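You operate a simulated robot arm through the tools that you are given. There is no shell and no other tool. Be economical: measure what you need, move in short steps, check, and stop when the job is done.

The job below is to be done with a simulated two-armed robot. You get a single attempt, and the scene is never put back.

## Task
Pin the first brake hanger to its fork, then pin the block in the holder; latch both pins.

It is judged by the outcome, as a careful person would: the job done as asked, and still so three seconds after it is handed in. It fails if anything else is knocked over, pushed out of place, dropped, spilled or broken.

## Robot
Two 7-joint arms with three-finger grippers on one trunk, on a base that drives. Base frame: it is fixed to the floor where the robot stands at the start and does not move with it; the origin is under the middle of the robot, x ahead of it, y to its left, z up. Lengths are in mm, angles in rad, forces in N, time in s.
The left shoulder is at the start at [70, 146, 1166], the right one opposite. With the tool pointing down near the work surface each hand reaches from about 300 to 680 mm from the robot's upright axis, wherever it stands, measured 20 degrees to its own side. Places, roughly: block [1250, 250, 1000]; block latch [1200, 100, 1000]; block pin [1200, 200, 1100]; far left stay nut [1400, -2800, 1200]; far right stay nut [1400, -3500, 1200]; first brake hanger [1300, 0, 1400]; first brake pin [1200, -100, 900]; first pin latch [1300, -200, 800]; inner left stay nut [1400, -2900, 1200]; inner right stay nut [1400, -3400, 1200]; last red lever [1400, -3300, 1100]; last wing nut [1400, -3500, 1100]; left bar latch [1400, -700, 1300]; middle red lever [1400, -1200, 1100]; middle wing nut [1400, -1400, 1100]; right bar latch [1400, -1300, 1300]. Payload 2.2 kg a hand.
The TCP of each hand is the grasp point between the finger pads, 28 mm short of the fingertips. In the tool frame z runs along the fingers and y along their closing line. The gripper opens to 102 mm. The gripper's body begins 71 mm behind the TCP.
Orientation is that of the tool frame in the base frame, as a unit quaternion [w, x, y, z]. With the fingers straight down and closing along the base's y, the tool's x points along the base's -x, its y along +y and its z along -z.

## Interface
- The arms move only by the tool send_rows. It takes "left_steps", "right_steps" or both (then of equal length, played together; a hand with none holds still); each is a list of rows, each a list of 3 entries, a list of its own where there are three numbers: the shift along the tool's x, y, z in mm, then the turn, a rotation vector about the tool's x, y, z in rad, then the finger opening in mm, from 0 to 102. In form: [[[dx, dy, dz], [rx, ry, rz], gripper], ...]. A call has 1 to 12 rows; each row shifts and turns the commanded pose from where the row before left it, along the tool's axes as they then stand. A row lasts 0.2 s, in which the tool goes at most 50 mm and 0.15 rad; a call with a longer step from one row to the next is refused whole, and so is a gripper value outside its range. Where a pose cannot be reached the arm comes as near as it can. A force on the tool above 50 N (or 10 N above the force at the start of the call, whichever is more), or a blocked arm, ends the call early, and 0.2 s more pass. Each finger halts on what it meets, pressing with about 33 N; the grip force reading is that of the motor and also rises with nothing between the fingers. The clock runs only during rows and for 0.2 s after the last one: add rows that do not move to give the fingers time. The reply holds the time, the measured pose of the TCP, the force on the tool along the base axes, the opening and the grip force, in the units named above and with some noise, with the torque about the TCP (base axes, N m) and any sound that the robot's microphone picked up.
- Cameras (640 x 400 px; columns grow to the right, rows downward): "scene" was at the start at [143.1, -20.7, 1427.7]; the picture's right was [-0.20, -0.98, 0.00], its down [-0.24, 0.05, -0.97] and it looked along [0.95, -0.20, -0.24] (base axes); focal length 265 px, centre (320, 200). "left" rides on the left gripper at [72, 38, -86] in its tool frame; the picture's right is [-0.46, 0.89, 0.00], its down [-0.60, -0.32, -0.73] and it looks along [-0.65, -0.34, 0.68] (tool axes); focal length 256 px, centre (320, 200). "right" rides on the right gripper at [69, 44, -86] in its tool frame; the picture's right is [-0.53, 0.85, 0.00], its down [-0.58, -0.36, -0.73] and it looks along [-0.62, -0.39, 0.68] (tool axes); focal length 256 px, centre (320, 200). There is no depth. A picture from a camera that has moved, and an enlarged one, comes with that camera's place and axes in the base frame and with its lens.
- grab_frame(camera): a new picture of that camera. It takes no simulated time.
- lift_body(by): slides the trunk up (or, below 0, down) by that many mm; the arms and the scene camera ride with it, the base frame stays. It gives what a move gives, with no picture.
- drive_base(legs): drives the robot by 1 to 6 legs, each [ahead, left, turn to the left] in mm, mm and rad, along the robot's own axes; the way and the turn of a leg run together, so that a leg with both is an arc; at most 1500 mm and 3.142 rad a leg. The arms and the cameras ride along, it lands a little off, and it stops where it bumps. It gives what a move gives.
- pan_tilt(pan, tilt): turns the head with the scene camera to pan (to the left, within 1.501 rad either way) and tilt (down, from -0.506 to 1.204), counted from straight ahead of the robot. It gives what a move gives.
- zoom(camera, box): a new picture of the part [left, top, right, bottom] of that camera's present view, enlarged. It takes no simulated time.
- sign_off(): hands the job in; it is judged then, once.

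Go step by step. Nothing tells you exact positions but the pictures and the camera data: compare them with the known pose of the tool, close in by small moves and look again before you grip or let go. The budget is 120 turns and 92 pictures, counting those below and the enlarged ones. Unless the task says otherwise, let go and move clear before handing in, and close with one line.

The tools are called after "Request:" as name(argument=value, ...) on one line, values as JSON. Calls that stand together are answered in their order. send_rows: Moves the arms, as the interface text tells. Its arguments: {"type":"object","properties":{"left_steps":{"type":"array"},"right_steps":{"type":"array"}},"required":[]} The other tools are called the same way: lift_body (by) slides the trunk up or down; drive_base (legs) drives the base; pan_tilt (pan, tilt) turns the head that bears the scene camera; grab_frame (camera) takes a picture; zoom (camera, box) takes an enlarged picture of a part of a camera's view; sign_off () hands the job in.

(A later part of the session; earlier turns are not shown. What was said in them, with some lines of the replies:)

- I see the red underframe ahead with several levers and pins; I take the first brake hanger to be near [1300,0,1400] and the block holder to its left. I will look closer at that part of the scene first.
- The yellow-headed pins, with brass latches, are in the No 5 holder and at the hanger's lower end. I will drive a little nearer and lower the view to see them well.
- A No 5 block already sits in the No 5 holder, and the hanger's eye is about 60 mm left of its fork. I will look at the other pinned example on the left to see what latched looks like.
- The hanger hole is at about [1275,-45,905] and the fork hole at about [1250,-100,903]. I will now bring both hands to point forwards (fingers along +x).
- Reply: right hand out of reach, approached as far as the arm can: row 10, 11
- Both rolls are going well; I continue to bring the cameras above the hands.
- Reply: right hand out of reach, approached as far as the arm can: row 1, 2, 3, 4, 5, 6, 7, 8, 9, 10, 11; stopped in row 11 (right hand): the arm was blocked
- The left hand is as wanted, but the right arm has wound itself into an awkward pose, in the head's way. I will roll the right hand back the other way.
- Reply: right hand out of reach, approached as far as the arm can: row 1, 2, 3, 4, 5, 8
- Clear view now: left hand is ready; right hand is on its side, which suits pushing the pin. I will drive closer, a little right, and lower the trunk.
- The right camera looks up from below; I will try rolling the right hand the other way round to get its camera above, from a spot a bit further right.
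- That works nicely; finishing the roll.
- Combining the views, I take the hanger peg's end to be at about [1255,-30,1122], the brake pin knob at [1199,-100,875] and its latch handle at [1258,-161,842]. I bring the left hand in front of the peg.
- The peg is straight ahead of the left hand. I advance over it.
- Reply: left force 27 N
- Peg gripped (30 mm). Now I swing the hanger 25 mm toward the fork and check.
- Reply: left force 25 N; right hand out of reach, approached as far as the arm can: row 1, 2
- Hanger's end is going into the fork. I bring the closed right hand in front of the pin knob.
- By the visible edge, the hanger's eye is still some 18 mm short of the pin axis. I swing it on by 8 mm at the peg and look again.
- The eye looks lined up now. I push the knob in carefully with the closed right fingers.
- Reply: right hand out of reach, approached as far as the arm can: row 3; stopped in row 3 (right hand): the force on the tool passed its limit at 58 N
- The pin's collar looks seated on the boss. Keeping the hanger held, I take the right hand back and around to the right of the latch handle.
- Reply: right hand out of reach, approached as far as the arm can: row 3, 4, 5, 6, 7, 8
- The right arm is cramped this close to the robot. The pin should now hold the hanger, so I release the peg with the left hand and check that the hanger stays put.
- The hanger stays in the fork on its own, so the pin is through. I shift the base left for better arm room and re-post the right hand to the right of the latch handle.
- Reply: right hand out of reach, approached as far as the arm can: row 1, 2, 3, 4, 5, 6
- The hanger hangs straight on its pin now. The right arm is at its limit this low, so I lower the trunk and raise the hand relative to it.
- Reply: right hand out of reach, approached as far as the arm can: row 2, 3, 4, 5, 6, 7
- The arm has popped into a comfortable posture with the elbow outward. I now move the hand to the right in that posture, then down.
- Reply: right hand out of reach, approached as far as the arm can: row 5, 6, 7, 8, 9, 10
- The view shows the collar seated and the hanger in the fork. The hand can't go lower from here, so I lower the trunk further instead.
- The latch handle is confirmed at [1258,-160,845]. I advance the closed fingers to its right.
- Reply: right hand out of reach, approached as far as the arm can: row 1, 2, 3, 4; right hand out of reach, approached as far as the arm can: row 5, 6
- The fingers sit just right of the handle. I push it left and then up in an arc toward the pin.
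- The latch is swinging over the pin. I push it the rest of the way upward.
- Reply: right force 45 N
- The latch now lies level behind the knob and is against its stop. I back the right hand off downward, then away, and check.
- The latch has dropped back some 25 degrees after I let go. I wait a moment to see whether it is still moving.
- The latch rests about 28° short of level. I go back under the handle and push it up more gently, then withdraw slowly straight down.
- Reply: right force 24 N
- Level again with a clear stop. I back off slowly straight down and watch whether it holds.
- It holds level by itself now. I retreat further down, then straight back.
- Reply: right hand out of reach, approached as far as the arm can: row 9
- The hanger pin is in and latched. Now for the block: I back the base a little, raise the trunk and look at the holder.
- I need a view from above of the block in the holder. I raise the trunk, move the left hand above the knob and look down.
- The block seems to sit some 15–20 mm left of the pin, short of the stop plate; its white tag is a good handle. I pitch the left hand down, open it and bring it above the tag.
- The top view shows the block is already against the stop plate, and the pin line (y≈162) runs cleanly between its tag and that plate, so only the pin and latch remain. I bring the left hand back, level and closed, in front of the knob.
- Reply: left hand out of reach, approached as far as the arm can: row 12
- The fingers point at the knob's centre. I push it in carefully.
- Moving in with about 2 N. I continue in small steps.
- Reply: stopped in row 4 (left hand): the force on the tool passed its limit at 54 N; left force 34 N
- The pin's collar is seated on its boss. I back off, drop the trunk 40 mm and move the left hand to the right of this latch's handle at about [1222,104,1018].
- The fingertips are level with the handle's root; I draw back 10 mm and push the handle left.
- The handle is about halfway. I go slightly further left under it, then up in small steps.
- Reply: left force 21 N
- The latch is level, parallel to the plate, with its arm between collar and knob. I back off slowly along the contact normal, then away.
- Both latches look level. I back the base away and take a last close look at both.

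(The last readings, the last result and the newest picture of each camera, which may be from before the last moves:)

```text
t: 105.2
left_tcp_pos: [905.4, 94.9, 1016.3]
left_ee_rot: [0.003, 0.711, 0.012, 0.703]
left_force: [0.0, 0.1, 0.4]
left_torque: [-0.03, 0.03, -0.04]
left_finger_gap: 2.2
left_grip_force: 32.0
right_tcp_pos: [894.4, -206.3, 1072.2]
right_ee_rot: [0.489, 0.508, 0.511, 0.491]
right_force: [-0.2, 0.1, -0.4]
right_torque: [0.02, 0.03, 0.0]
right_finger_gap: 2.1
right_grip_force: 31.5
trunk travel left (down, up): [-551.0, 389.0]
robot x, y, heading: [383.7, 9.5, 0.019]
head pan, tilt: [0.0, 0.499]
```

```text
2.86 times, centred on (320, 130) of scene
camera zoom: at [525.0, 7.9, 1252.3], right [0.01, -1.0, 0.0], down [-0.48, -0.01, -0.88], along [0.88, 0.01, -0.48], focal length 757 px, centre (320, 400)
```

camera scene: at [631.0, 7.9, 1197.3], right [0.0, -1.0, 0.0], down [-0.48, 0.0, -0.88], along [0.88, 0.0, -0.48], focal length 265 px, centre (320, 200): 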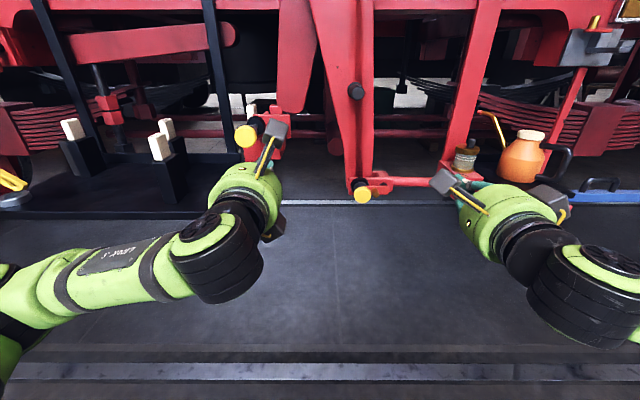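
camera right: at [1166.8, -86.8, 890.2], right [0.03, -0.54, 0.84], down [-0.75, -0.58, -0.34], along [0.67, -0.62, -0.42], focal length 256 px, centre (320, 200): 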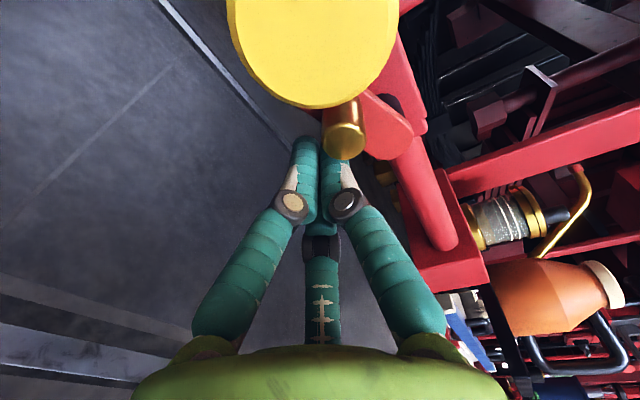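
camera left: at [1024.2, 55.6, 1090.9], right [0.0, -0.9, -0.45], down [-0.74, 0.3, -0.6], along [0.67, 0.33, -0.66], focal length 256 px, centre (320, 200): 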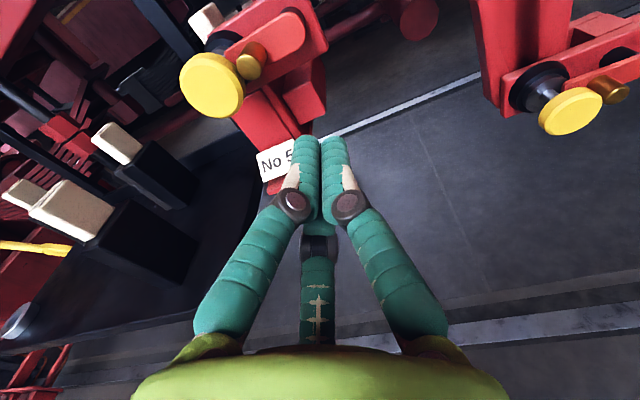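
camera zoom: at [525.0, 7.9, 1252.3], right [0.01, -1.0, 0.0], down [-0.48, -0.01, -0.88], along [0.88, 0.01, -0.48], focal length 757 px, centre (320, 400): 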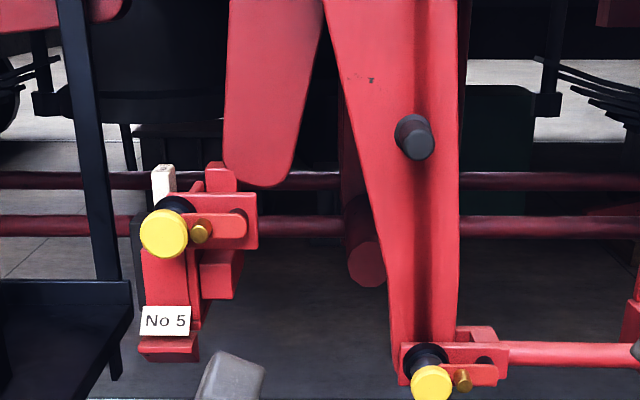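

Both pins look seated and latched. To be sure the pin really captures the block I raise the trunk and look down into the holder from above.

Request:
lift_body(by=370)

Request:
drive_base(legs=[[180, 60, 0]])

Request:
pan_tilt(pan=0.15, tilt=0.8)

Request:
grab_frame(camera="scene")

```text
t: 108.8
left_tcp_pos: [905.4, 94.1, 1388.1]
left_ee_rot: [0.002, 0.711, 0.013, 0.704]
left_force: [-0.3, 0.0, 0.3]
left_torque: [-0.03, 0.0, 0.0]
left_finger_gap: 1.9
left_grip_force: 31.6
right_tcp_pos: [894.3, -207.3, 1441.8]
right_ee_rot: [0.488, 0.509, 0.511, 0.491]
right_force: [-0.8, 0.3, 0.6]
right_torque: [0.02, -0.01, 0.04]
right_finger_gap: 2.1
right_grip_force: 31.7
trunk travel left (down, up): [-921.0, 19.0]
robot x, y, heading: [380.4, 10.3, 0.016]
head pan, tilt: [0.0, 0.499]
```

```text
t: 110.3
left_tcp_pos: [1070.9, 155.6, 1390.2]
left_ee_rot: [0.002, 0.709, 0.012, 0.705]
left_force: [-0.1, -0.1, 1.2]
left_torque: [-0.03, 0.0, 0.01]
left_finger_gap: 2.0
left_grip_force: 31.0
right_tcp_pos: [1060.9, -146.7, 1443.1]
right_ee_rot: [0.489, 0.508, 0.51, 0.493]
right_force: [-1.2, 0.0, 1.0]
right_torque: [0.03, -0.01, 0.05]
right_finger_gap: 2.4
right_grip_force: 31.5
trunk travel left (down, up): [-921.0, 19.0]
robot x, y, heading: [554.2, 69.8, 0.013]
head pan, tilt: [0.0, 0.499]
```

```text
t: 111.2
left_tcp_pos: [1077.0, 156.7, 1386.7]
left_ee_rot: [0.002, 0.711, 0.014, 0.703]
left_force: [0.1, -0.1, 0.1]
left_torque: [-0.01, -0.01, 0.0]
left_finger_gap: 2.2
left_grip_force: 31.8
right_tcp_pos: [1067.0, -144.5, 1441.5]
right_ee_rot: [0.488, 0.51, 0.51, 0.492]
right_force: [-0.4, 0.6, 0.8]
right_torque: [-0.02, -0.03, 0.0]
right_finger_gap: 2.2
right_grip_force: 31.8
trunk travel left (down, up): [-921.0, 19.0]
robot x, y, heading: [551.8, 68.7, 0.012]
head pan, tilt: [0.15, 0.799]
```

```text
6 pictures are left
camera scene: at [685.0, 81.6, 1596.4], right [0.16, -0.99, 0.0], down [-0.71, -0.12, -0.7], along [0.69, 0.11, -0.72], focal length 265 px, centre (320, 200)
```

scene: 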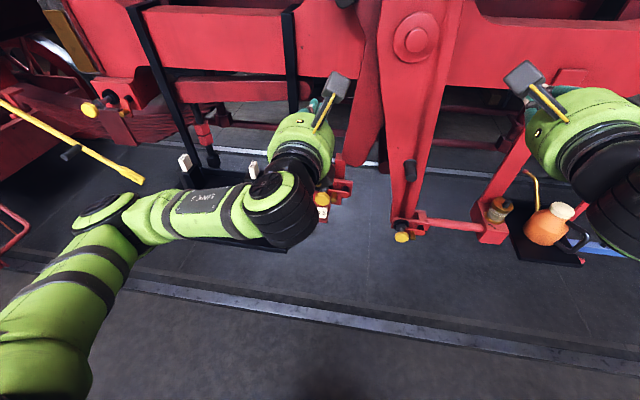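

The left hand hides the holder from the head camera, so I shift it left and use its own camera from above.

Request:
send_rows(left_steps=[[[0, -25, 0], [0, 0, 0], 0], [[0, -25, 0], [0, 0, 0], 0], [[0, -25, 0], [0, 0, 0], 0]])

Request:
zoom(camera="left", box=[390, 160, 490, 240])

Request:
zoom(camera="scene", box=[280, 130, 440, 250])

```text
t: 112.0
left_tcp_pos: [1074.7, 230.7, 1385.0]
left_ee_rot: [0.004, 0.711, 0.013, 0.703]
left_force: [-1.1, -0.5, 0.6]
left_torque: [0.02, 0.0, 0.01]
left_finger_gap: 2.2
left_grip_force: 31.6
right_tcp_pos: [1064.6, -144.2, 1441.5]
right_ee_rot: [0.488, 0.509, 0.51, 0.492]
right_force: [-0.3, 0.3, 0.5]
right_torque: [0.0, 0.0, -0.02]
right_finger_gap: 2.2
right_grip_force: 31.6
trunk travel left (down, up): [-921.0, 19.0]
robot x, y, heading: [553.4, 70.9, 0.013]
head pan, tilt: [0.15, 0.799]
```

```text
5.00 times, centred on (440, 200) of left
camera zoom: at [989.7, 193.7, 1458.7], right [0.01, -0.9, -0.44], down [-0.74, 0.29, -0.6], along [0.67, 0.33, -0.66], focal length 1280 px, centre (-280, 200)
```

zoom: 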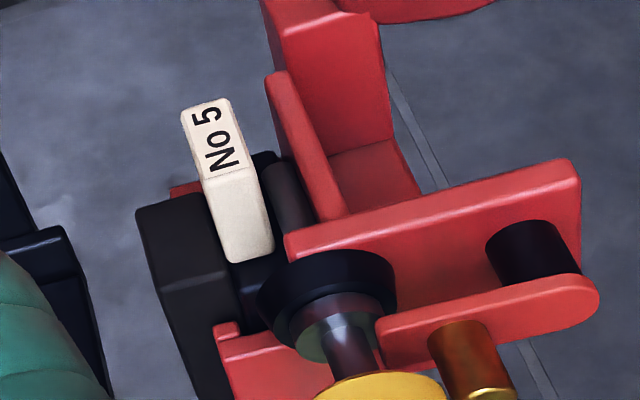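

```text
3.33 times, centred on (360, 190) of scene
camera zoom: at [684.2, 82.7, 1596.4], right [0.16, -0.99, 0.0], down [-0.71, -0.12, -0.7], along [0.69, 0.11, -0.72], focal length 883 px, centre (187, 233)
```

zoom: 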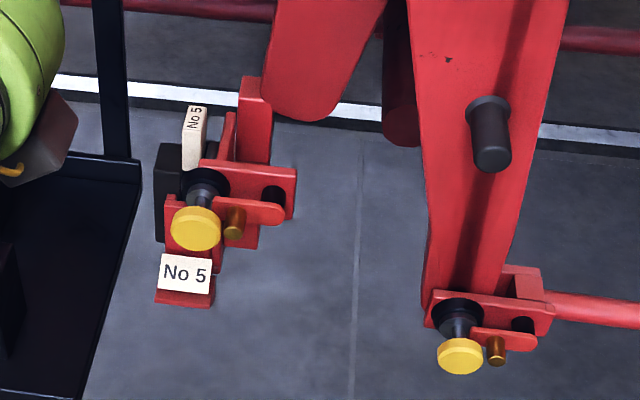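

The view from above shows the block's pin running across the block's shoulder, between its tag and the stop plate. The hanger is pinned in its fork, both latches are level behind their knobs, and both hands are clear. I hand in now.

Request:
sign_off()

```text
The job is handed in.
```

The first brake hanger is pinned to its fork and the No 5 block is pinned in its holder. Both latches are closed, and I saw nothing else disturbed. The block's pin runs over its shoulder, between the tag and the stop plate, not through a hole I could see.
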